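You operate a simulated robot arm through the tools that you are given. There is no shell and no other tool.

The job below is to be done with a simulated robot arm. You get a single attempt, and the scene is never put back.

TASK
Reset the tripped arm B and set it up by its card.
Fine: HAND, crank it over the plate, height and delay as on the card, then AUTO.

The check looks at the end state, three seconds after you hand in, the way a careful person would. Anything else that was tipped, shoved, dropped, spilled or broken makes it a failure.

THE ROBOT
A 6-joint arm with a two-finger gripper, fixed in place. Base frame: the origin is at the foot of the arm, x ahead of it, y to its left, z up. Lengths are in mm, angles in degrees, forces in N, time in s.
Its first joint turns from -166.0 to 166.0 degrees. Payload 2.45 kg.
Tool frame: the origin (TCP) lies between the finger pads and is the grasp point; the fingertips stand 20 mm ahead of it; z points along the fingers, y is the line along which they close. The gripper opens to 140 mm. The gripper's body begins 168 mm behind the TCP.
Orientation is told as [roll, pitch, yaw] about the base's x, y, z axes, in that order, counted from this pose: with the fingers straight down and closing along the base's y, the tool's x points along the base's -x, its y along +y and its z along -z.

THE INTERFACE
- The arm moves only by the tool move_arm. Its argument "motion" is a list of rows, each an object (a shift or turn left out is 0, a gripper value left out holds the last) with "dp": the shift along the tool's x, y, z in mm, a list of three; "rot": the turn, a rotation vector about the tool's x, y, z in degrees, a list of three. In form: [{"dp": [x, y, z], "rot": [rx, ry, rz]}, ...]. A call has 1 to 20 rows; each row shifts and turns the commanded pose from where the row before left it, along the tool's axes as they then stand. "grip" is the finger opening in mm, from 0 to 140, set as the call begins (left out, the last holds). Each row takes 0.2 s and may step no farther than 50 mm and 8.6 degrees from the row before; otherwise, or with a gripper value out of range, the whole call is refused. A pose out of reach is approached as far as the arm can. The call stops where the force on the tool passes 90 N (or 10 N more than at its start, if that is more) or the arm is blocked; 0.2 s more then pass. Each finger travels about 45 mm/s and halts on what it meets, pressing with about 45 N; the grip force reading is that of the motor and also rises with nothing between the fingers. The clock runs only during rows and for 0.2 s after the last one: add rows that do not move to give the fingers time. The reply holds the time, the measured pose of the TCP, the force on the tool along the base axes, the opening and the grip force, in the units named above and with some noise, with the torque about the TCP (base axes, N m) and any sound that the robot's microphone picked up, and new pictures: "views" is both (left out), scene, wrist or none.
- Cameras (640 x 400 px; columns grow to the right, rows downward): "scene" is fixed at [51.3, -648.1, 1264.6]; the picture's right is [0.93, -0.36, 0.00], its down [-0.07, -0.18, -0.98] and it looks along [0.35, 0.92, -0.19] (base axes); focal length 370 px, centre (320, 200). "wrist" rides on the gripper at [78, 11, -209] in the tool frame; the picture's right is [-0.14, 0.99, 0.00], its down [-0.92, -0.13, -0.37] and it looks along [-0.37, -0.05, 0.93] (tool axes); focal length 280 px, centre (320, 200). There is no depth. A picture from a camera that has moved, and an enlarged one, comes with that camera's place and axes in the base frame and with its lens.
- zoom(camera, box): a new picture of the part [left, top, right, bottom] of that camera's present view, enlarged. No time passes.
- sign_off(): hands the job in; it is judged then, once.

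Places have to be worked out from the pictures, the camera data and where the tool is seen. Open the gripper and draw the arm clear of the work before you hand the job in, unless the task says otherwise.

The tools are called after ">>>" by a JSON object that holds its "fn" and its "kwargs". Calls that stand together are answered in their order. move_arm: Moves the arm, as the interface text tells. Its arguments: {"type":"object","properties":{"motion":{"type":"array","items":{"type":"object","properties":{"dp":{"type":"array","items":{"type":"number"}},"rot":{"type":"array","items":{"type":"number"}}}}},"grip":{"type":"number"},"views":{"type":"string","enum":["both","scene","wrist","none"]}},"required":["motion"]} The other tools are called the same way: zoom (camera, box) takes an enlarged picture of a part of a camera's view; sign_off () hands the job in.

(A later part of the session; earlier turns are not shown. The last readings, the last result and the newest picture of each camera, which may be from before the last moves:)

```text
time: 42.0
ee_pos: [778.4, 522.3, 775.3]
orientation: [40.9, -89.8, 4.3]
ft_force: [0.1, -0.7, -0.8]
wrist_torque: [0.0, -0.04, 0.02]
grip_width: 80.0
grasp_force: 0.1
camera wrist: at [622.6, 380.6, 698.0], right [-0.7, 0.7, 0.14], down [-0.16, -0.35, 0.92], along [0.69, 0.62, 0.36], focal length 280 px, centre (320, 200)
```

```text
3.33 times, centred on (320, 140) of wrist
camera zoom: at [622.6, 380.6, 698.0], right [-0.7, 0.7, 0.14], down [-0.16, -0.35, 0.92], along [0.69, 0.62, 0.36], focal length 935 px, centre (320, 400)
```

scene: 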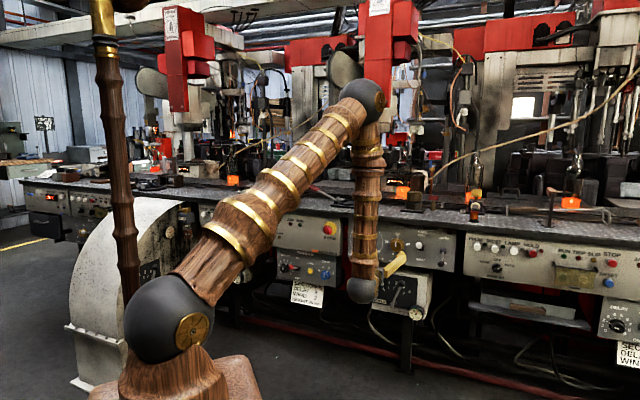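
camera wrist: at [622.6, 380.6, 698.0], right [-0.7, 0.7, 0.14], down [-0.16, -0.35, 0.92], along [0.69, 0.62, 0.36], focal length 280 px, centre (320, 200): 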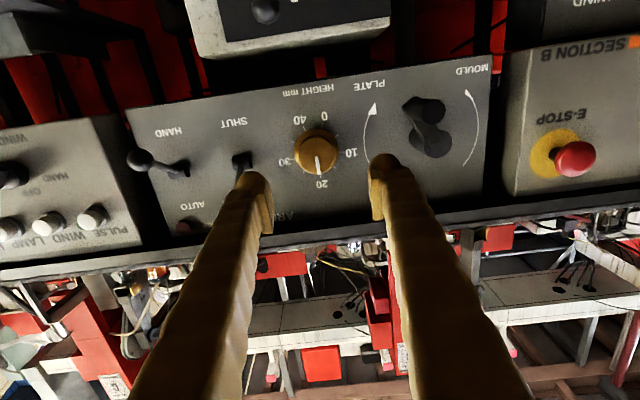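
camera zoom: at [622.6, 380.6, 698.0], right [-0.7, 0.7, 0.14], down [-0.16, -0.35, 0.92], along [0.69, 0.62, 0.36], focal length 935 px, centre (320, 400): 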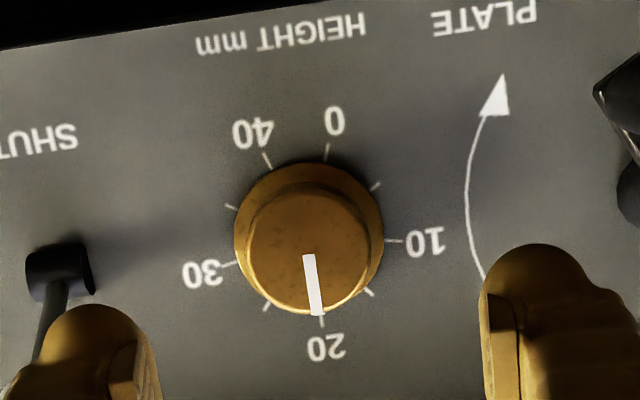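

The crank stays at about 333°, pointing at PLATE. The HEIGHT pointer is at 20 and must turn 120° clockwise to 35 (tick spacing is 40° per 5 mm). I'll roll the gripper −60°, open it, and approach the knob.

>>> {"fn": "move_arm", "kwargs": {"motion": [{"dp": [1.3, -2.6, 0], "rot": [0, 0, -8.57]}, {"rot": [0, 0, -8.57]}, {"rot": [0, 0, -8.57]}, {"rot": [0, 0, -8.57]}, {"rot": [0, 0, -8.57]}, {"rot": [0, 0, -8.57]}, {"rot": [0, 0, -8.58]}, {"dp": [0, 0, 35]}, {"dp": [0, 0, 30]}, {}]}}

>>> {"fn": "zoom", "kwargs": {"camera": "wrist", "box": [220, 60, 420, 210]}}

```text
time: 44.2
ee_pos: [827.8, 564.1, 774.4]
orientation: [-89.8, -30.2, 135.1]
ft_force: [-0.6, 0.5, -0.5]
wrist_torque: [0.0, 0.02, -0.01]
grip_width: 80.1
grasp_force: 0.0
camera wrist: at [722.4, 371.8, 726.5], right [-0.44, 0.43, -0.79], down [-0.78, 0.26, 0.57], along [0.45, 0.86, 0.22], focal length 280 px, centre (320, 200)
```

scene: 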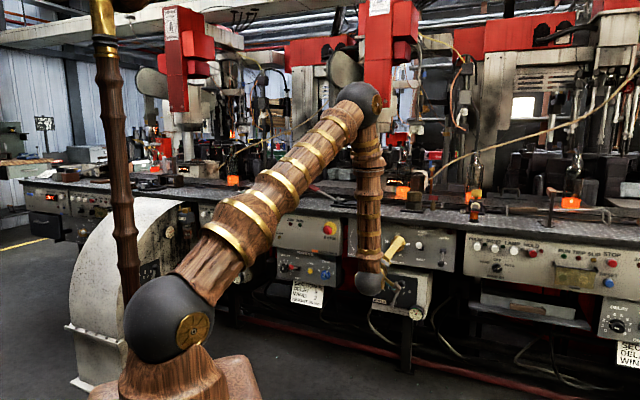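
wrist: 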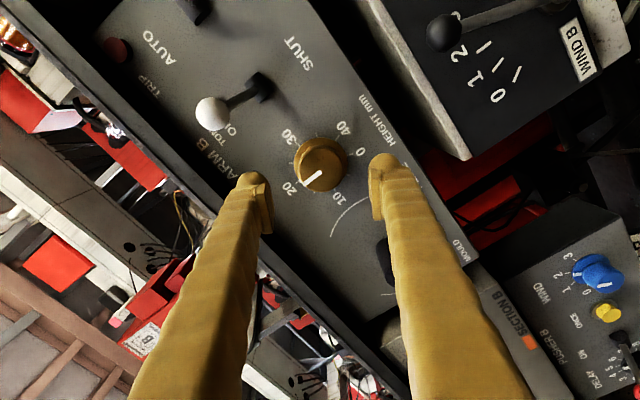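

```text
2.67 times, centred on (320, 135) of wrist
camera zoom: at [722.4, 371.8, 726.5], right [-0.44, 0.43, -0.79], down [-0.78, 0.26, 0.57], along [0.45, 0.86, 0.22], focal length 748 px, centre (320, 373)
```

zoom: 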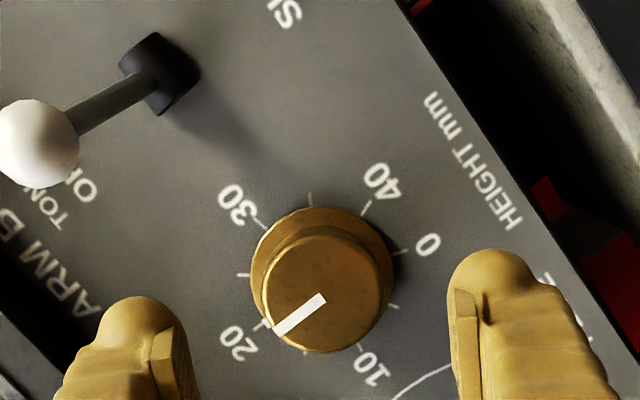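

Tool axis is nearly on the knob axis; the pictures suggest the knob is about 4 mm lower and 1 mm right. I'll correct that and slide the open fingers over the knob.

>>> {"fn": "move_arm", "kwargs": {"motion": [{"dp": [2.87, 2.96, 0]}, {"dp": [0, 0, 18]}, {"dp": [0, 0, 18]}, {"dp": [0, 0, 14]}, {}], "views": "wrist"}}

>>> {"fn": "zoom", "kwargs": {"camera": "wrist", "box": [220, 60, 420, 210]}}

>>> {"fn": "zoom", "kwargs": {"camera": "scene", "box": [350, 210, 450, 290]}}

```text
time: 45.4
ee_pos: [863.1, 599.3, 771.6]
orientation: [-89.8, -30.3, 135.1]
ft_force: [0.4, -0.7, 0.9]
wrist_torque: [-0.01, 0.05, 0.01]
grip_width: 79.9
grasp_force: 0.0
camera wrist: at [759.2, 408.2, 723.1], right [-0.44, 0.43, -0.79], down [-0.78, 0.26, 0.57], along [0.45, 0.87, 0.22], focal length 280 px, centre (320, 200)
```

wrist: 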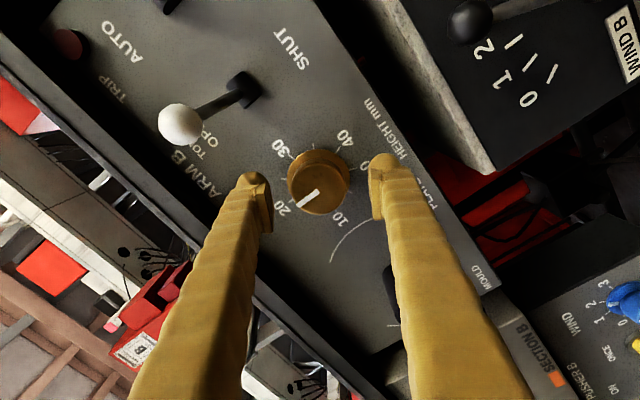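

```text
2.67 times, centred on (320, 135) of wrist
camera zoom: at [759.2, 408.2, 723.1], right [-0.44, 0.43, -0.79], down [-0.78, 0.26, 0.57], along [0.45, 0.87, 0.22], focal length 748 px, centre (320, 373)
```

zoom: 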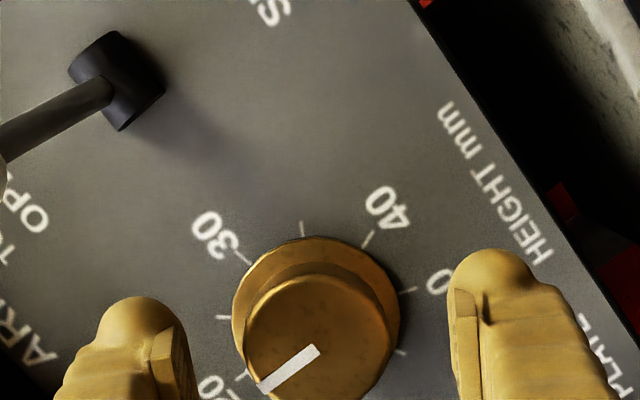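

```text
5.00 times, centred on (400, 250) of scene
camera zoom: at [51.3, -648.1, 1264.6], right [0.93, -0.36, 0.0], down [-0.07, -0.18, -0.98], along [0.35, 0.92, -0.19], focal length 1850 px, centre (-80, -50)
```

zoom: 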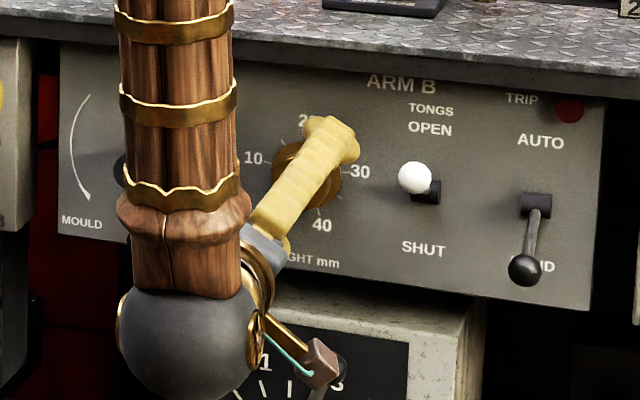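

The fingers straddle the knob, centred within about 2 mm, and the camera housing is well in front of the WIND B lever. I'll nudge in 3 mm and close on the knob.

>>> {"fn": "move_arm", "kwargs": {"motion": [{"dp": [0, 0, 3]}, {}, {}, {}, {}], "grip": 30, "views": "wrist"}}

>>> {"fn": "zoom", "kwargs": {"camera": "wrist", "box": [220, 80, 420, 230]}}

```text
time: 46.3
ee_pos: [861.4, 596.1, 771.7]
orientation: [-89.6, -30.3, 134.7]
ft_force: [-95.7, -96.8, 32.5]
wrist_torque: [1.94, -1.82, -0.73]
grip_width: 31.1
grasp_force: 25.7
stopped in row 4: the force on the tool passed its limit at 102 N (the readings are from after the stop); the commanded pose is now the measured one
camera wrist: at [757.1, 404.4, 723.3], right [-0.44, 0.43, -0.79], down [-0.77, 0.26, 0.58], along [0.45, 0.86, 0.22], focal length 280 px, centre (320, 200)
```

wrist: 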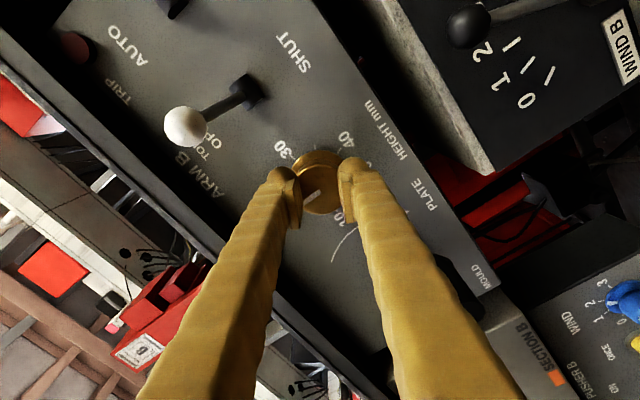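

```text
2.67 times, centred on (320, 155) of wrist
camera zoom: at [757.1, 404.4, 723.3], right [-0.44, 0.43, -0.79], down [-0.77, 0.26, 0.58], along [0.45, 0.86, 0.22], focal length 748 px, centre (320, 320)
```

zoom: 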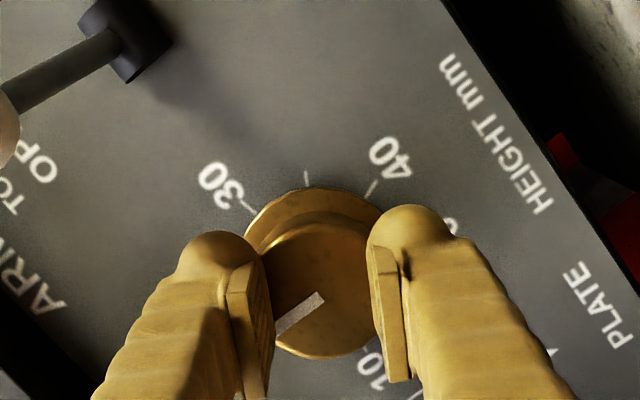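

The grip closed to 31 mm with a strong push back along −N: the tips slid over the knob's front face, so the knob is shallower than I assumed (front at N≈1050). I'll re-open, then go in deeper slowly.

>>> {"fn": "move_arm", "kwargs": {"motion": [{}, {}, {}], "grip": 80, "views": "none"}}

>>> {"fn": "move_arm", "kwargs": {"motion": [{"dp": [0, 0, 5]}, {"dp": [0, 0, 4]}, {"dp": [0, 0, 4]}, {"dp": [0, 0, 3]}, {}]}}

>>> {"fn": "zoom", "kwargs": {"camera": "scene", "box": [360, 215, 430, 270]}}

>>> {"fn": "zoom", "kwargs": {"camera": "wrist", "box": [220, 80, 420, 230]}}

```text
time: 46.6
ee_pos: [862.6, 597.4, 769.8]
orientation: [-89.5, -30.3, 134.8]
ft_force: [1.2, -0.9, 0.6]
wrist_torque: [-0.08, 0.11, 0.04]
grip_width: 54.3
grasp_force: 0.1
stopped in row 1: the force on the tool passed its limit at 158 N (the readings are from after the stop); the commanded pose is now the measured one
```

```text
time: 47.8
ee_pos: [873.2, 608.7, 769.6]
orientation: [-89.5, -30.3, 134.9]
ft_force: [-0.4, 0.1, 0.4]
wrist_torque: [-0.01, 0.0, 0.01]
grip_width: 79.7
grasp_force: 0.1
camera wrist: at [769.0, 416.8, 721.8], right [-0.44, 0.43, -0.79], down [-0.77, 0.26, 0.58], along [0.45, 0.86, 0.22], focal length 280 px, centre (320, 200)
```

scene: 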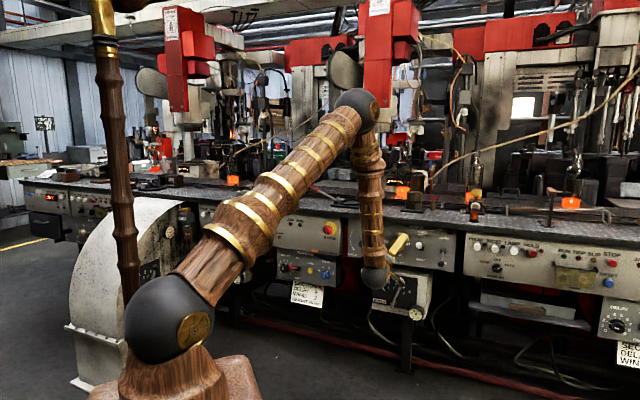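
wrist: 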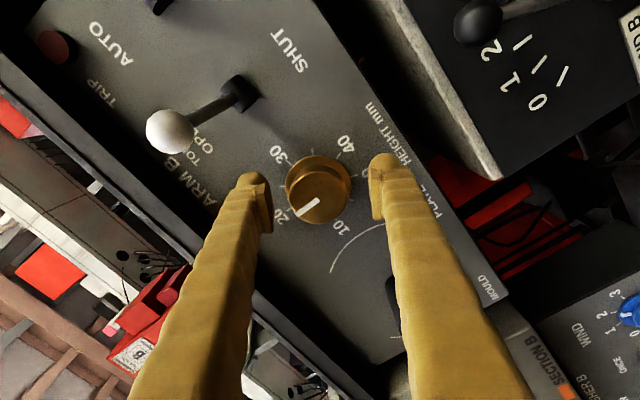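

```text
7.27 times, centred on (395, 242) of scene
camera zoom: at [51.3, -648.1, 1264.6], right [0.93, -0.36, 0.0], down [-0.07, -0.18, -0.98], along [0.35, 0.92, -0.19], focal length 2691 px, centre (-226, -109)
```

zoom: 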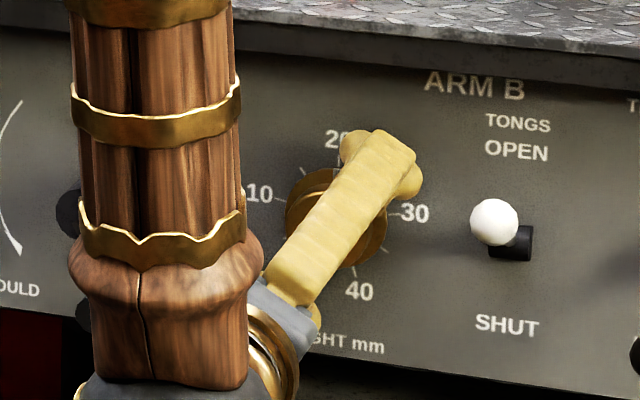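

```text
2.67 times, centred on (320, 155) of wrist
camera zoom: at [769.0, 416.8, 721.8], right [-0.44, 0.43, -0.79], down [-0.77, 0.26, 0.58], along [0.45, 0.86, 0.22], focal length 748 px, centre (320, 320)
```

zoom: 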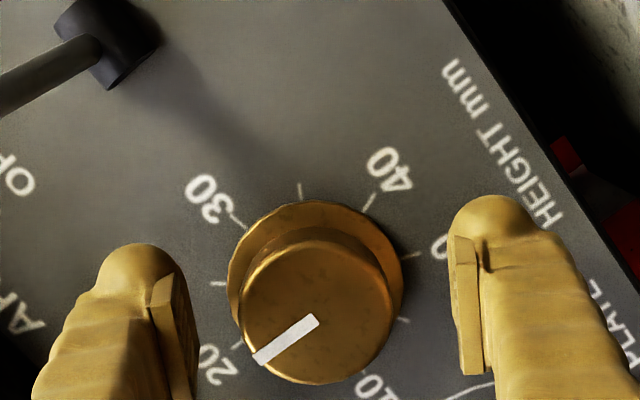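

No contact at N≈1048 (tips at about 1068), and the knob is centred between the fingers. Closing on it now.

>>> {"fn": "move_arm", "kwargs": {"motion": [{}, {}, {}, {}], "grip": 35, "views": "wrist"}}

>>> {"fn": "zoom", "kwargs": {"camera": "wrist", "box": [220, 80, 420, 230]}}

```text
time: 48.8
ee_pos: [874.6, 608.6, 771.0]
orientation: [-89.7, -30.3, 134.8]
ft_force: [5.0, -12.6, 21.1]
wrist_torque: [0.23, -0.12, -0.15]
grip_width: 46.4
grasp_force: 42.7
camera wrist: at [769.7, 416.5, 723.0], right [-0.44, 0.43, -0.79], down [-0.77, 0.26, 0.58], along [0.45, 0.86, 0.22], focal length 280 px, centre (320, 200)
```

wrist: 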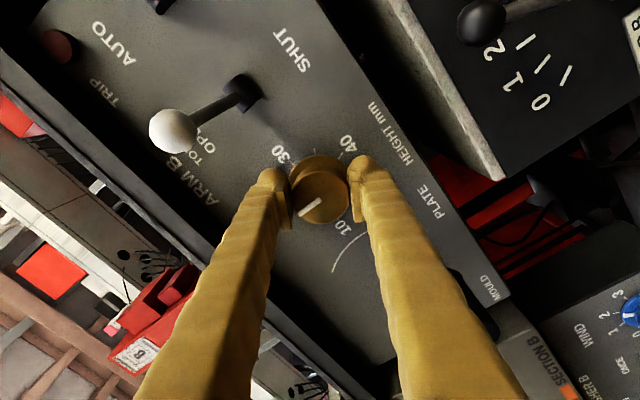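

```text
2.67 times, centred on (320, 155) of wrist
camera zoom: at [769.7, 416.5, 723.0], right [-0.44, 0.43, -0.79], down [-0.77, 0.26, 0.58], along [0.45, 0.86, 0.22], focal length 748 px, centre (320, 320)
```

zoom: 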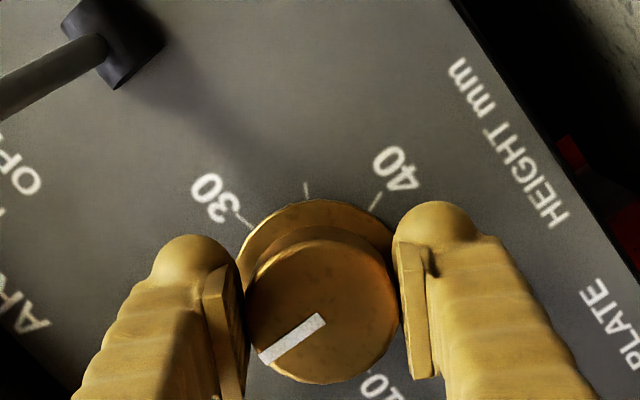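

The knob is gripped at 46.4 mm. I'll relieve the small side load, then turn the tool +60° clockwise as a first half.

>>> {"fn": "move_arm", "kwargs": {"motion": [{"dp": [0, -1.2, 0]}, {"rot": [0, 0, 8]}, {"rot": [0, 0, 8]}, {"rot": [0, 0, 8]}, {"rot": [0, 0, 8]}, {"rot": [0, 0, 8]}, {"rot": [0, 0, 8]}, {"rot": [0, 0, 8]}, {"rot": [0, 0, 4]}, {}]}}

>>> {"fn": "zoom", "kwargs": {"camera": "wrist", "box": [220, 80, 420, 230]}}

```text
time: 51.0
ee_pos: [872.1, 609.7, 769.3]
orientation: [33.3, -89.5, 11.9]
ft_force: [-19.2, 66.1, -11.0]
wrist_torque: [-0.36, 0.04, -0.05]
grip_width: 46.8
grasp_force: 45.0
camera wrist: at [715.5, 468.5, 692.9], right [-0.7, 0.7, 0.14], down [-0.16, -0.35, 0.92], along [0.69, 0.63, 0.36], focal length 280 px, centre (320, 200)
```

scene: 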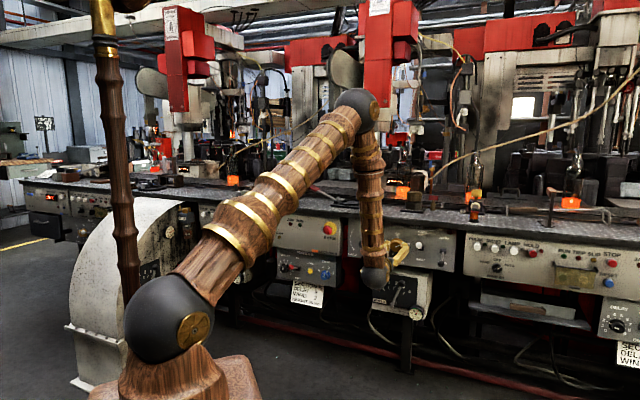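
wrist: 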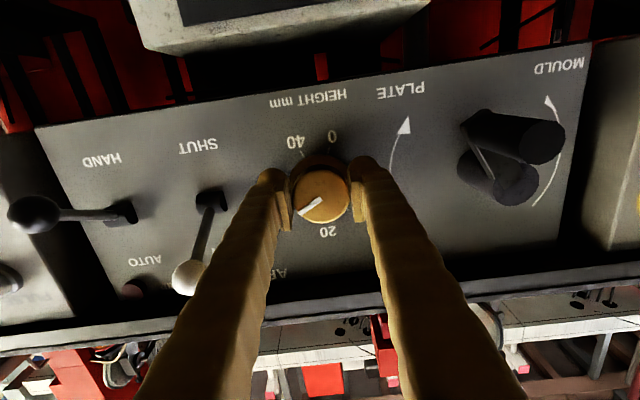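

```text
2.67 times, centred on (320, 155) of wrist
camera zoom: at [715.5, 468.5, 692.9], right [-0.7, 0.7, 0.14], down [-0.16, -0.35, 0.92], along [0.69, 0.63, 0.36], focal length 748 px, centre (320, 320)
```

zoom: 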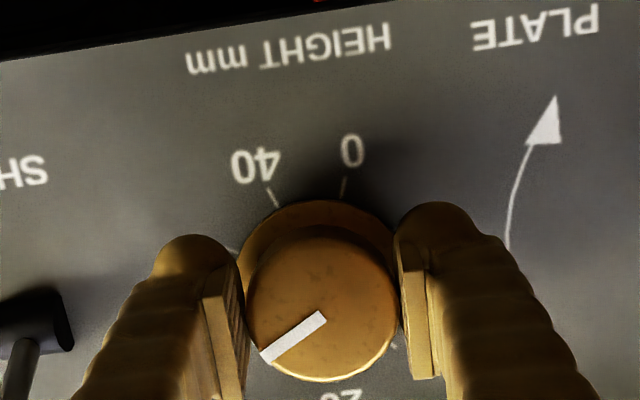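

The knob has turned 60° with the tool; a side load of about 60 N towards −U shows the tool axis is a couple of mm too far right. I'll shift left 2.5 mm and turn the remaining 60°.

>>> {"fn": "move_arm", "kwargs": {"motion": [{"dp": [0, 1.5, 0]}, {"dp": [0, 1.2, 0]}, {}], "views": "none"}}

>>> {"fn": "move_arm", "kwargs": {"motion": [{"rot": [0, 0, 8]}, {"rot": [0, 0, 8]}, {"rot": [0, 0, 8]}, {"rot": [0, 0, 6]}], "views": "none"}}

```text
time: 51.8
ee_pos: [871.0, 609.2, 769.8]
orientation: [33.1, -89.4, 11.9]
ft_force: [-8.1, 53.2, -12.2]
wrist_torque: [-0.3, 0.05, 0.02]
grip_width: 46.7
grasp_force: 44.8
```

```text
time: 52.8
ee_pos: [871.7, 609.3, 774.2]
orientation: [89.7, -59.6, -44.7]
ft_force: [-48.5, 9.4, 25.4]
wrist_torque: [0.34, -0.43, 0.87]
grip_width: 46.3
grasp_force: 44.9
```

Half-way through the second part, the side load is about 48 N along the closing axis. I'll relieve it and finish the turn.

>>> {"fn": "move_arm", "kwargs": {"motion": [{"dp": [0, 1.5, 0]}, {"dp": [0, 1.5, 0]}, {"rot": [0, 0, 8]}, {"rot": [0, 0, 8]}, {"rot": [0, 0, 8]}, {"rot": [0, 0, 6]}]}}

>>> {"fn": "zoom", "kwargs": {"camera": "wrist", "box": [220, 80, 420, 230]}}

>>> {"fn": "zoom", "kwargs": {"camera": "scene", "box": [360, 215, 430, 270]}}

```text
time: 54.2
ee_pos: [870.8, 610.4, 773.6]
orientation: [89.4, -29.6, -44.8]
ft_force: [24.8, -16.8, 21.6]
wrist_torque: [0.13, -0.29, -0.34]
grip_width: 45.5
grasp_force: 45.0
camera wrist: at [670.1, 514.5, 744.4], right [-0.26, 0.27, 0.93], down [0.35, -0.87, 0.35], along [0.9, 0.41, 0.13], focal length 280 px, centre (320, 200)
```

scene: 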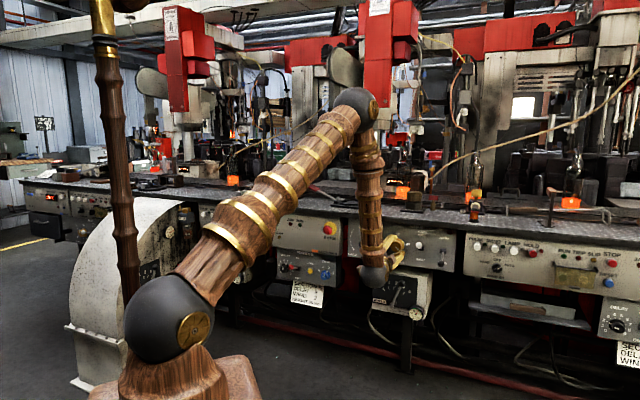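
wrist: 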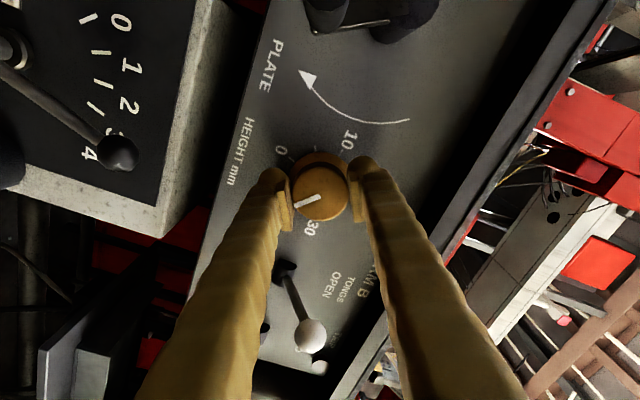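

```text
2.67 times, centred on (320, 155) of wrist
camera zoom: at [670.1, 514.5, 744.4], right [-0.26, 0.27, 0.93], down [0.35, -0.87, 0.35], along [0.9, 0.41, 0.13], focal length 748 px, centre (320, 320)
```

zoom: 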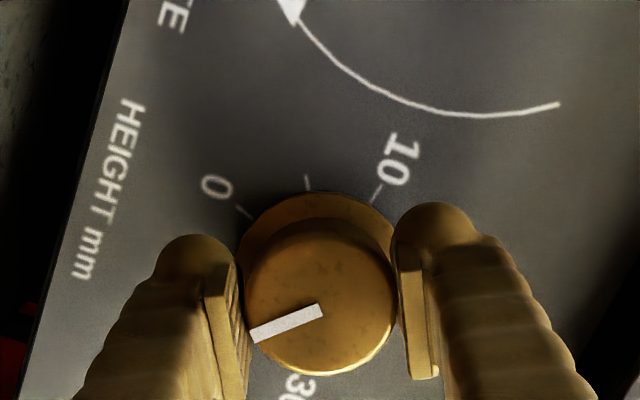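

```text
7.27 times, centred on (395, 242) of scene
camera zoom: at [51.3, -648.1, 1264.6], right [0.93, -0.36, 0.0], down [-0.07, -0.18, -0.98], along [0.35, 0.92, -0.19], focal length 2691 px, centre (-226, -109)
```

zoom: 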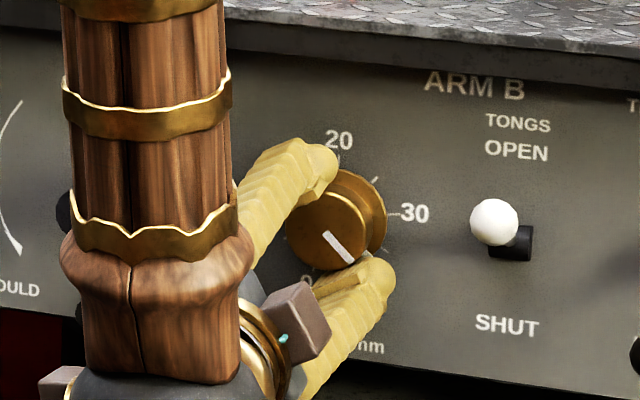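

The tool has turned the full 120°; the pointer now points to the lower right. I'll open, back out along the axis, and read the dial.

>>> {"fn": "move_arm", "kwargs": {"motion": [{}, {}, {}, {"dp": [0, 0, -30]}, {"dp": [0, 0, -30]}, {"dp": [0, 0, -30]}, {"rot": [0, 0, -8.5]}, {"rot": [0, 0, -8.5]}, {"rot": [0, 0, -8.5]}, {"rot": [0, 0, -8.5]}, {"rot": [0, 0, -8.5]}, {"rot": [0, 0, -8.5]}, {"rot": [0, 0, -9]}], "grip": 80}}

```text
refused: row 13 steps farther than a row can; nothing moved
```

One row stepped too far; I'll resend it with the turn split evenly.

>>> {"fn": "move_arm", "kwargs": {"motion": [{}, {}, {}, {"dp": [0, 0, -30]}, {"dp": [0, 0, -30]}, {"dp": [0, 0, -30]}, {"rot": [0, 0, -8.5]}, {"rot": [0, 0, -8.5]}, {"rot": [0, 0, -8.5]}, {"rot": [0, 0, -8.5]}, {"rot": [0, 0, -8.5]}, {"rot": [0, 0, -8.5]}, {"rot": [0, 0, -8.5]}, {}], "grip": 80}}

>>> {"fn": "zoom", "kwargs": {"camera": "wrist", "box": [270, 80, 370, 200]}}

>>> {"fn": "zoom", "kwargs": {"camera": "scene", "box": [360, 215, 430, 270]}}

```text
time: 57.2
ee_pos: [805.5, 549.6, 772.9]
orientation: [58.9, -89.2, -14.0]
ft_force: [-0.2, 0.5, -0.8]
wrist_torque: [0.02, 0.0, -0.01]
grip_width: 79.7
grasp_force: 0.1
camera wrist: at [648.8, 408.2, 696.0], right [-0.7, 0.7, 0.15], down [-0.16, -0.35, 0.92], along [0.7, 0.62, 0.36], focal length 280 px, centre (320, 200)
```

scene: 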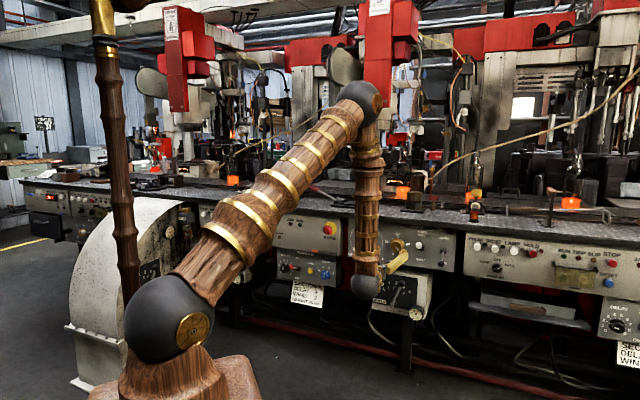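
wrist: 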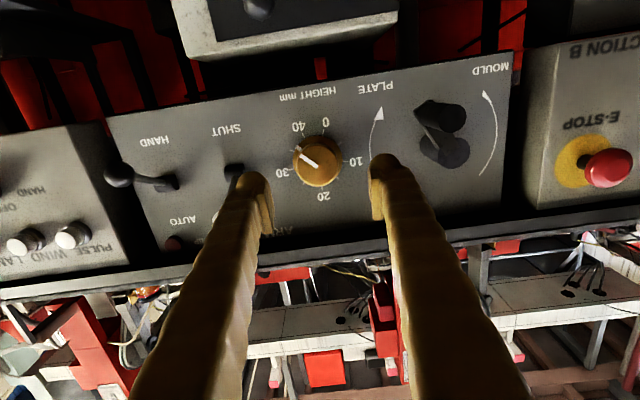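

```text
3.33 times, centred on (320, 140) of wrist
camera zoom: at [648.8, 408.2, 696.0], right [-0.7, 0.7, 0.15], down [-0.16, -0.35, 0.92], along [0.7, 0.62, 0.36], focal length 935 px, centre (320, 400)
```

zoom: 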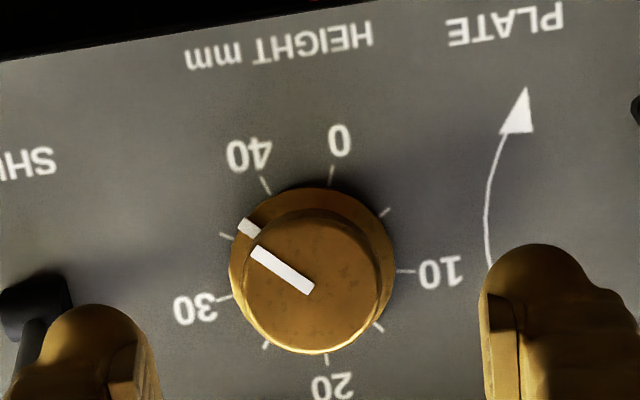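

```text
7.27 times, centred on (395, 242) of scene
camera zoom: at [51.3, -648.1, 1264.6], right [0.93, -0.36, 0.0], down [-0.07, -0.18, -0.98], along [0.35, 0.92, -0.19], focal length 2691 px, centre (-226, -109)
```

zoom: 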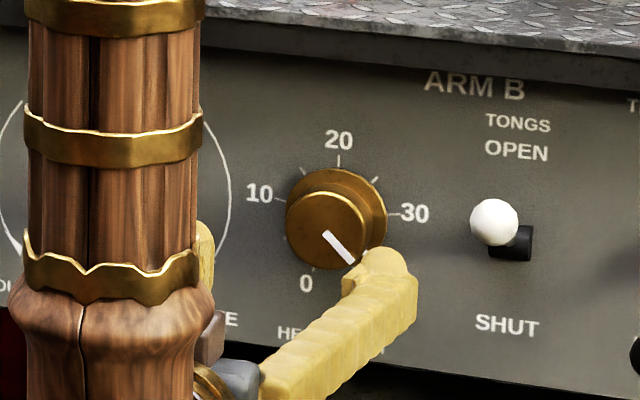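

The dial seems slightly past 35. I'll zoom tighter to read it precisely.

>>> {"fn": "zoom", "kwargs": {"camera": "wrist", "box": [285, 125, 349, 190]}}

>>> {"fn": "zoom", "kwargs": {"camera": "scene", "box": [380, 225, 420, 260]}}

```text
6.15 times, centred on (317, 158) of wrist
camera zoom: at [648.8, 408.2, 696.0], right [-0.7, 0.7, 0.15], down [-0.16, -0.35, 0.92], along [0.7, 0.62, 0.36], focal length 1726 px, centre (338, 462)
```

zoom: 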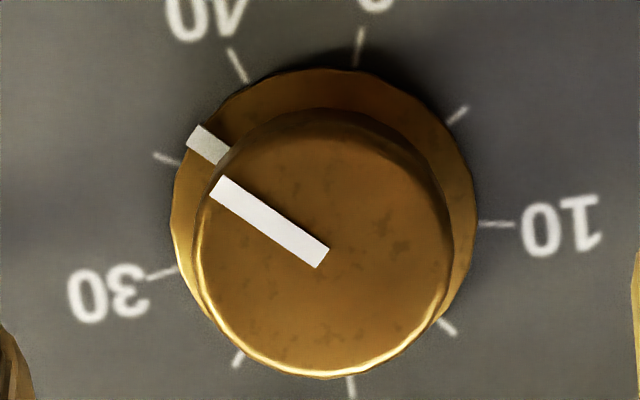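

```text
11.43 times, centred on (400, 242) of scene
camera zoom: at [51.3, -648.1, 1264.6], right [0.93, -0.36, 0.0], down [-0.07, -0.18, -0.98], along [0.35, 0.92, -0.19], focal length 4229 px, centre (-594, -286)
```

zoom: 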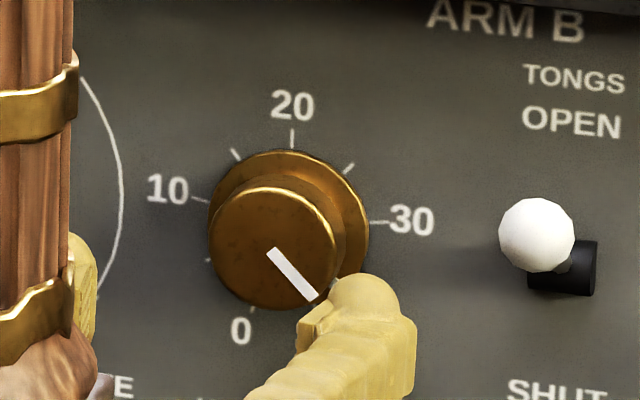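

The pointer reads about 36.7, so the knob slipped about 13° too far. I'll re-centre (knob at U≈183.6, Z≈772.5), grip again with the fingers level, and turn it back about 13°.

>>> {"fn": "move_arm", "kwargs": {"motion": [{"dp": [0.4, -2.7, 0]}, {"dp": [0, 0, 30]}, {"dp": [0, 0, 28]}, {"dp": [0, 0, 18]}, {"dp": [0, 0, 13]}, {}], "views": "none"}}

>>> {"fn": "move_arm", "kwargs": {"motion": [{}, {}, {}, {}], "grip": 38, "views": "wrist"}}

>>> {"fn": "zoom", "kwargs": {"camera": "wrist", "box": [270, 120, 370, 230]}}

```text
time: 58.6
ee_pos: [870.2, 609.2, 772.1]
orientation: [60.8, -89.1, -15.6]
ft_force: [0.5, 0.3, -0.1]
wrist_torque: [-0.01, -0.01, 0.0]
grip_width: 80.0
grasp_force: 0.1
```

```text
time: 59.6
ee_pos: [870.4, 608.7, 771.0]
orientation: [61.7, -89.2, -16.8]
ft_force: [6.7, -3.1, -1.6]
wrist_torque: [0.02, 0.02, 0.02]
grip_width: 45.7
grasp_force: 41.5
camera wrist: at [713.6, 469.2, 694.2], right [-0.7, 0.7, 0.15], down [-0.16, -0.36, 0.92], along [0.7, 0.62, 0.36], focal length 280 px, centre (320, 200)
```

wrist: 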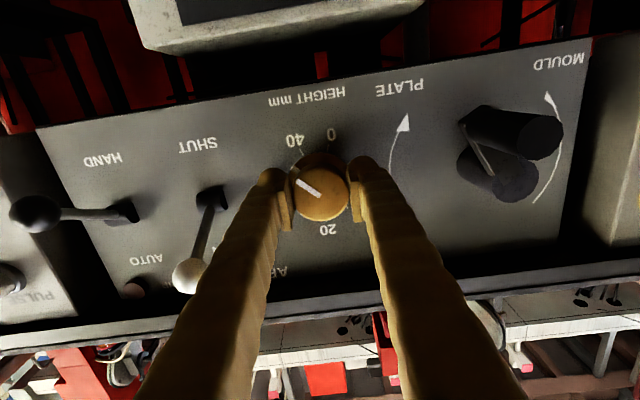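

```text
3.64 times, centred on (320, 175) of wrist
camera zoom: at [713.6, 469.2, 694.2], right [-0.7, 0.7, 0.15], down [-0.16, -0.36, 0.92], along [0.7, 0.62, 0.36], focal length 1020 px, centre (320, 291)
```

zoom: 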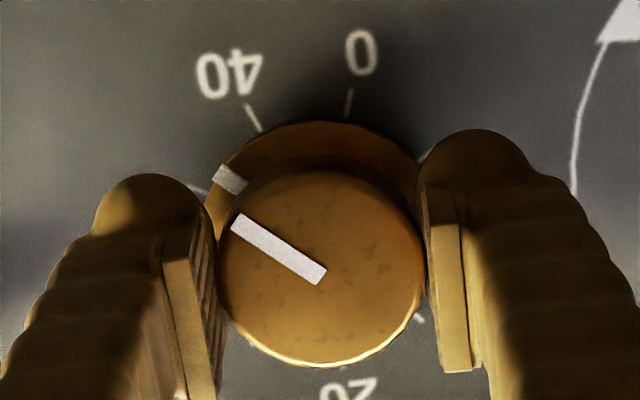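

Well centred this time, with almost no side load. Turning back 13.4° counter-clockwise, then releasing and backing out to read it.

>>> {"fn": "move_arm", "kwargs": {"motion": [{"rot": [0, 0, -6.7]}, {"rot": [0, 0, -6.7]}, {}], "views": "none"}}

>>> {"fn": "move_arm", "kwargs": {"motion": [{}, {}, {}, {"dp": [0, 0, -30]}, {"dp": [0, 0, -30]}, {"dp": [0, 0, -30]}, {"rot": [0, 0, 6.7]}, {"rot": [0, 0, 6.7]}, {}], "grip": 80, "views": "wrist"}}

>>> {"fn": "zoom", "kwargs": {"camera": "wrist", "box": [285, 125, 349, 190]}}

```text
time: 60.4
ee_pos: [871.3, 609.5, 770.7]
orientation: [-87.9, -77.4, 133.0]
ft_force: [16.2, -0.3, -7.2]
wrist_torque: [-0.09, 0.11, -0.11]
grip_width: 45.5
grasp_force: 45.2
```

```text
time: 62.4
ee_pos: [809.0, 545.3, 771.6]
orientation: [63.3, -89.1, -18.2]
ft_force: [-0.1, -0.1, -0.1]
wrist_torque: [0.01, 0.02, -0.01]
grip_width: 79.9
grasp_force: 0.1
camera wrist: at [651.5, 405.6, 695.6], right [-0.7, 0.7, 0.15], down [-0.16, -0.36, 0.92], along [0.7, 0.62, 0.36], focal length 280 px, centre (320, 200)
```

wrist: 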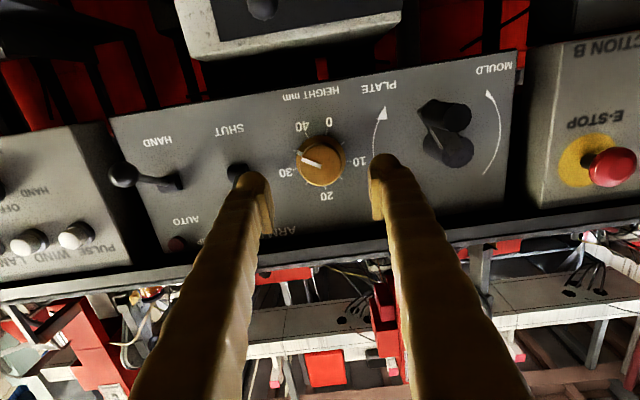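

```text
6.15 times, centred on (317, 158) of wrist
camera zoom: at [651.5, 405.6, 695.6], right [-0.7, 0.7, 0.15], down [-0.16, -0.36, 0.92], along [0.7, 0.62, 0.36], focal length 1726 px, centre (338, 462)
```

zoom: 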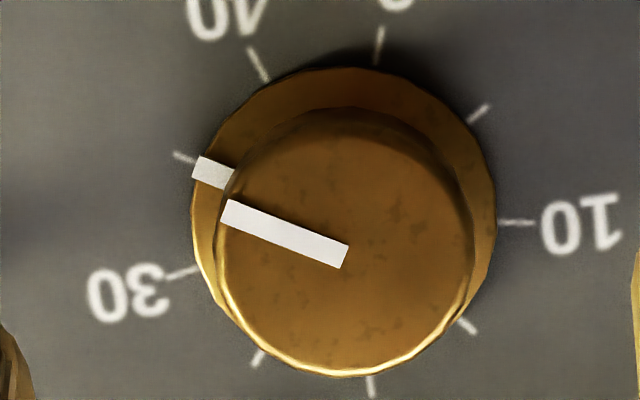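

HEIGHT now reads 35.0. Next is DELAY on the PUSHER B box to the left and below, so I'll back off a little and travel there, keeping clear of the crank handle and E-stop.

>>> {"fn": "move_arm", "kwargs": {"motion": [{"dp": [0, 0, -27]}, {"dp": [10, 45, 0]}, {"dp": [10, 45, 0]}, {"dp": [10, 45, 0]}, {"dp": [10, 45, 0]}, {"dp": [10, 45, 0]}, {"dp": [12, 45, 0]}, {"dp": [12, 45, 0]}, {"dp": [12, 45, 0]}, {"dp": [12, 45, 0]}, {"dp": [12, 45, 0]}, {}]}}

```text
time: 65.0
ee_pos: [469.4, 846.0, 670.8]
orientation: [62.8, -89.1, -17.8]
ft_force: [0.4, -0.8, 0.3]
wrist_torque: [-0.01, -0.02, 0.01]
grip_width: 79.8
grasp_force: 0.0
camera wrist: at [312.0, 705.8, 593.1], right [-0.7, 0.7, 0.15], down [-0.16, -0.36, 0.92], along [0.7, 0.62, 0.36], focal length 280 px, centre (320, 200)
```

scene: 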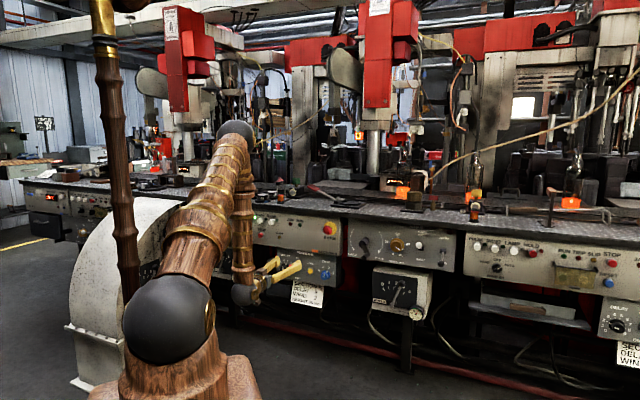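
wrist: 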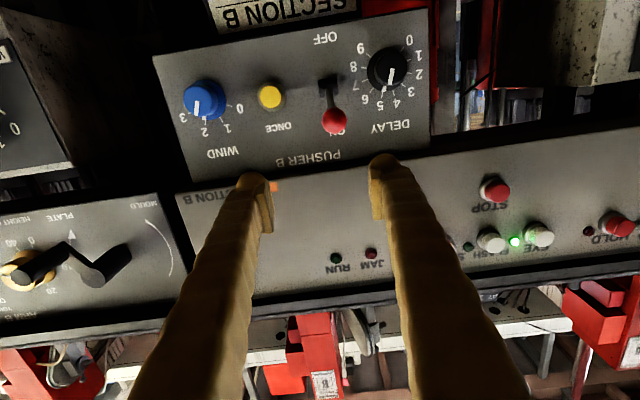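

Excellent view of PUSHER B. I'll zoom in on its dials to read their present settings and measure the DELAY knob.

>>> {"fn": "zoom", "kwargs": {"camera": "wrist", "box": [340, 20, 440, 130]}}

>>> {"fn": "zoom", "kwargs": {"camera": "wrist", "box": [150, 20, 290, 170]}}

>>> {"fn": "zoom", "kwargs": {"camera": "wrist", "box": [200, 0, 460, 170]}}

```text
3.64 times, centred on (390, 75) of wrist
camera zoom: at [312.0, 705.8, 593.1], right [-0.7, 0.7, 0.15], down [-0.16, -0.36, 0.92], along [0.7, 0.62, 0.36], focal length 1020 px, centre (66, 654)
```

zoom: 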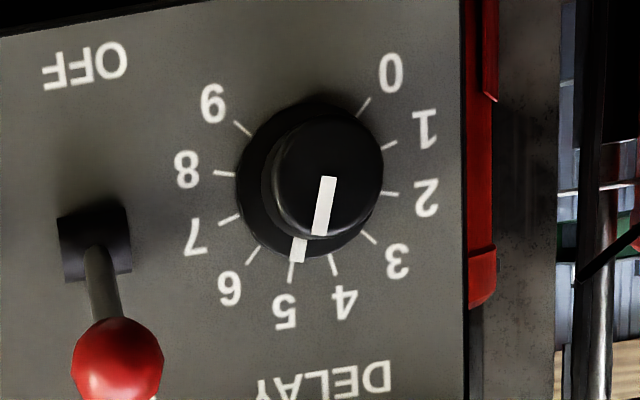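

```text
2.67 times, centred on (220, 95) of wrist
camera zoom: at [312.0, 705.8, 593.1], right [-0.7, 0.7, 0.15], down [-0.16, -0.36, 0.92], along [0.7, 0.62, 0.36], focal length 748 px, centre (587, 480)
```

zoom: 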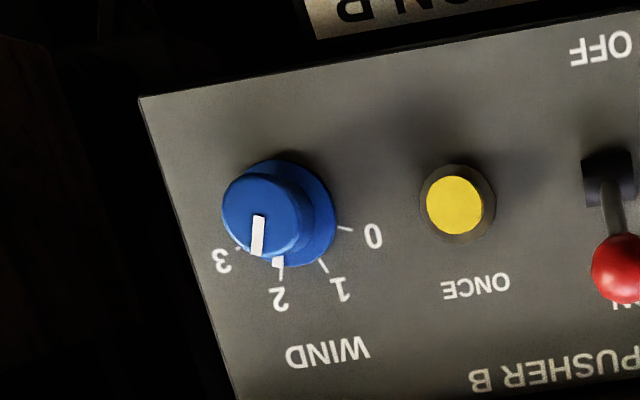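

```text
2.35 times, centred on (330, 85) of wrist
camera zoom: at [312.0, 705.8, 593.1], right [-0.7, 0.7, 0.15], down [-0.16, -0.36, 0.92], along [0.7, 0.62, 0.36], focal length 660 px, centre (296, 471)
```

zoom: 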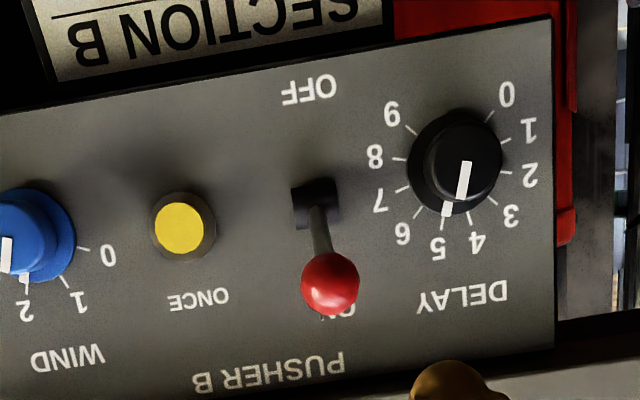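

WIND already reads 2, the pusher switch is ON, and DELAY reads 5, so it needs to go 90° clockwise to 8. The knob axis works out at U≈−360, Z≈584. I'll line up with it, roll −45°, and approach part way.

>>> {"fn": "move_arm", "kwargs": {"motion": [{"dp": [28.8, 31.4, 0]}, {"dp": [28.8, 31.4, 0]}, {"dp": [28.7, 31.4, 0]}, {"rot": [0, 0, -7.5]}, {"rot": [0, 0, -7.5]}, {"rot": [0, 0, -7.5]}, {"rot": [0, 0, -7.5]}, {"rot": [0, 0, -7.5]}, {"rot": [0, 0, -7.5]}, {"dp": [0, 0, 30]}, {}], "grip": 64}}

>>> {"fn": "zoom", "kwargs": {"camera": "wrist", "box": [220, 60, 420, 210]}}

```text
time: 67.4
ee_pos: [420.5, 932.4, 583.6]
orientation: [-89.3, -45.9, 134.6]
ft_force: [0.5, 0.1, 0.4]
wrist_torque: [0.01, 0.03, -0.01]
grip_width: 64.2
grasp_force: 0.0
camera wrist: at [305.2, 752.1, 521.4], right [-0.57, 0.57, -0.59], down [-0.65, 0.13, 0.75], along [0.5, 0.81, 0.29], focal length 280 px, centre (320, 200)
```

scene: 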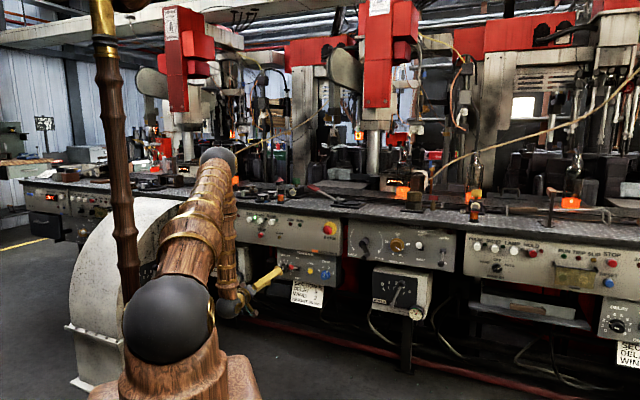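
wrist: 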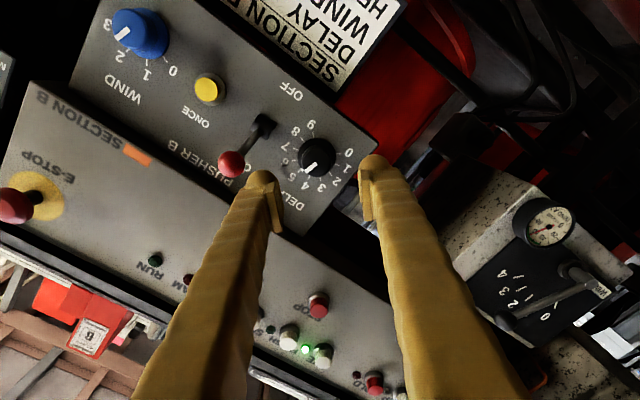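

```text
2.67 times, centred on (320, 135) of wrist
camera zoom: at [305.2, 752.1, 521.4], right [-0.57, 0.57, -0.59], down [-0.65, 0.13, 0.75], along [0.5, 0.81, 0.29], focal length 748 px, centre (320, 373)
```

zoom: 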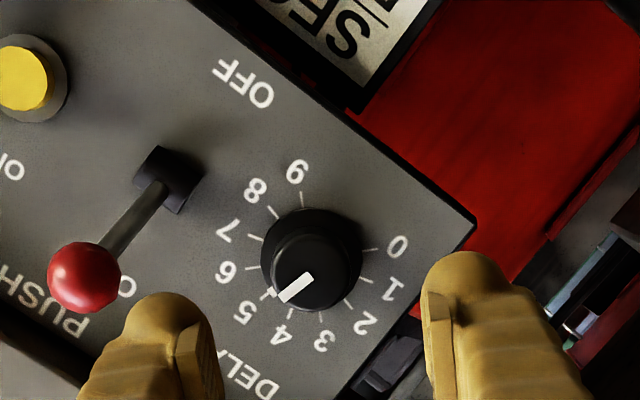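

The ball of the pusher switch clears the fingers by about 25 mm. The knob axis is about 1.5 mm and 3 mm off in tool x and y; I'll correct that and advance to just short of the knob.

>>> {"fn": "move_arm", "kwargs": {"motion": [{"dp": [-1.5, -3.2, 0]}, {"dp": [0, 0, 30]}, {"dp": [0, 0, 30]}, {"dp": [0, 0, 20]}, {}]}}

>>> {"fn": "zoom", "kwargs": {"camera": "wrist", "box": [220, 80, 420, 230]}}

>>> {"fn": "zoom", "kwargs": {"camera": "scene", "box": [250, 235, 350, 310]}}

```text
time: 68.6
ee_pos: [478.4, 989.5, 585.6]
orientation: [-89.4, -45.9, 134.6]
ft_force: [-0.3, 0.4, 0.1]
wrist_torque: [0.0, 0.04, 0.01]
grip_width: 64.0
grasp_force: 0.1
camera wrist: at [363.3, 807.9, 523.6], right [-0.57, 0.57, -0.59], down [-0.65, 0.13, 0.75], along [0.5, 0.81, 0.29], focal length 280 px, centre (320, 200)
```

scene: 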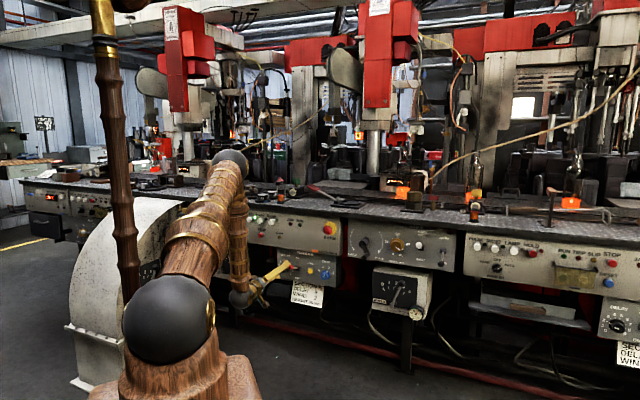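
wrist: 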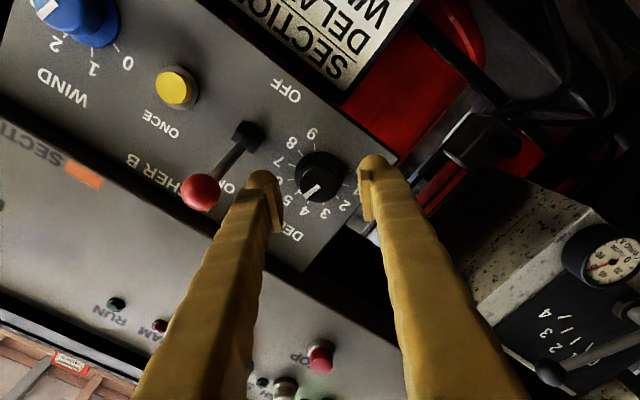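

```text
2.67 times, centred on (320, 155) of wrist
camera zoom: at [363.3, 807.9, 523.6], right [-0.57, 0.57, -0.59], down [-0.65, 0.13, 0.75], along [0.5, 0.81, 0.29], focal length 748 px, centre (320, 320)
```

zoom: 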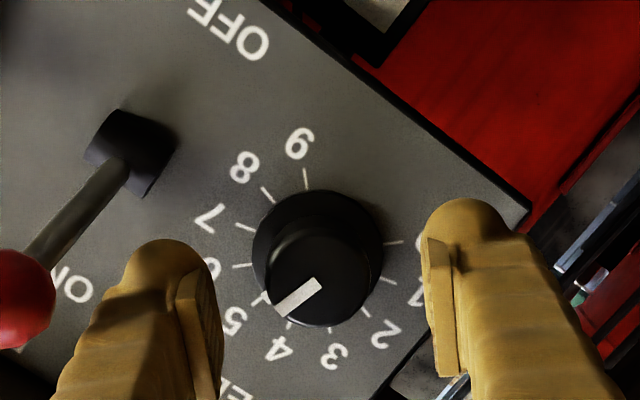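

```text
5.33 times, centred on (300, 272) of scene
camera zoom: at [51.3, -648.1, 1264.6], right [0.93, -0.36, 0.0], down [-0.07, -0.18, -0.98], along [0.35, 0.92, -0.19], focal length 1973 px, centre (427, -187)
```

zoom: 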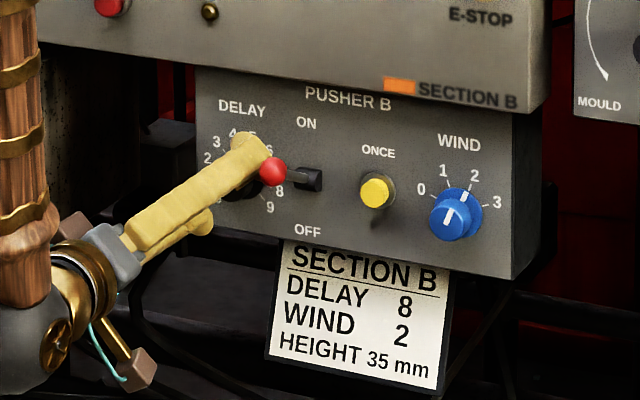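

Triangulating between two views puts this panel at N≈1083, so the knob front is near 1058. The remaining offset is about 2 mm in tool x. I'll correct it and go in 18 mm in small steps.

>>> {"fn": "move_arm", "kwargs": {"motion": [{"dp": [2.1, -0.4, 0]}, {"dp": [0, 0, 6]}, {"dp": [0, 0, 6]}, {"dp": [0, 0, 6]}, {}], "views": "wrist"}}

>>> {"fn": "zoom", "kwargs": {"camera": "wrist", "box": [220, 80, 420, 230]}}

>>> {"fn": "zoom", "kwargs": {"camera": "scene", "box": [265, 250, 325, 295]}}

```text
time: 69.8
ee_pos: [493.2, 1001.6, 585.2]
orientation: [-89.5, -45.8, 134.6]
ft_force: [0.0, 0.3, -1.2]
wrist_torque: [0.0, 0.0, 0.03]
grip_width: 64.4
grasp_force: 0.1
camera wrist: at [377.9, 819.9, 522.5], right [-0.57, 0.57, -0.59], down [-0.65, 0.13, 0.75], along [0.5, 0.81, 0.29], focal length 280 px, centre (320, 200)
```

wrist: 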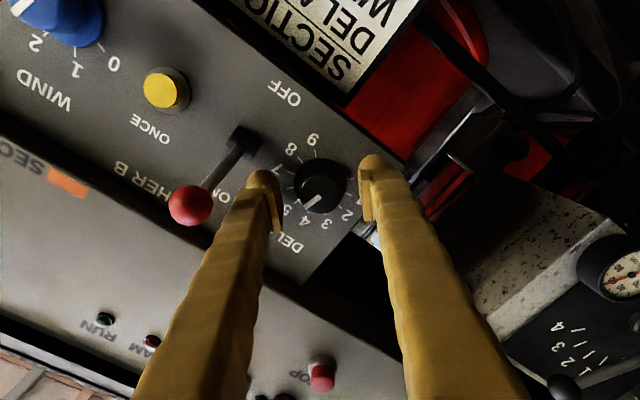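

```text
2.67 times, centred on (320, 155) of wrist
camera zoom: at [377.9, 819.9, 522.5], right [-0.57, 0.57, -0.59], down [-0.65, 0.13, 0.75], along [0.5, 0.81, 0.29], focal length 748 px, centre (320, 320)
```

zoom: 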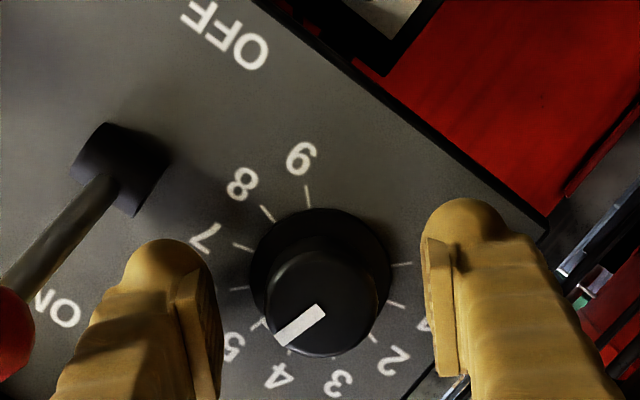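

```text
8.89 times, centred on (295, 272) of scene
camera zoom: at [51.3, -648.1, 1264.6], right [0.93, -0.36, 0.0], down [-0.07, -0.18, -0.98], along [0.35, 0.92, -0.19], focal length 3289 px, centre (542, -444)
```

zoom: 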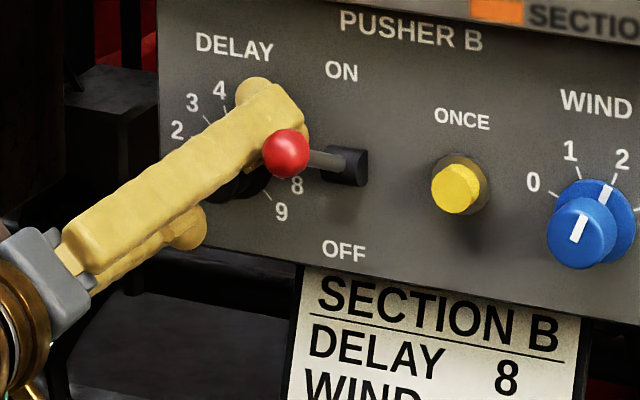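

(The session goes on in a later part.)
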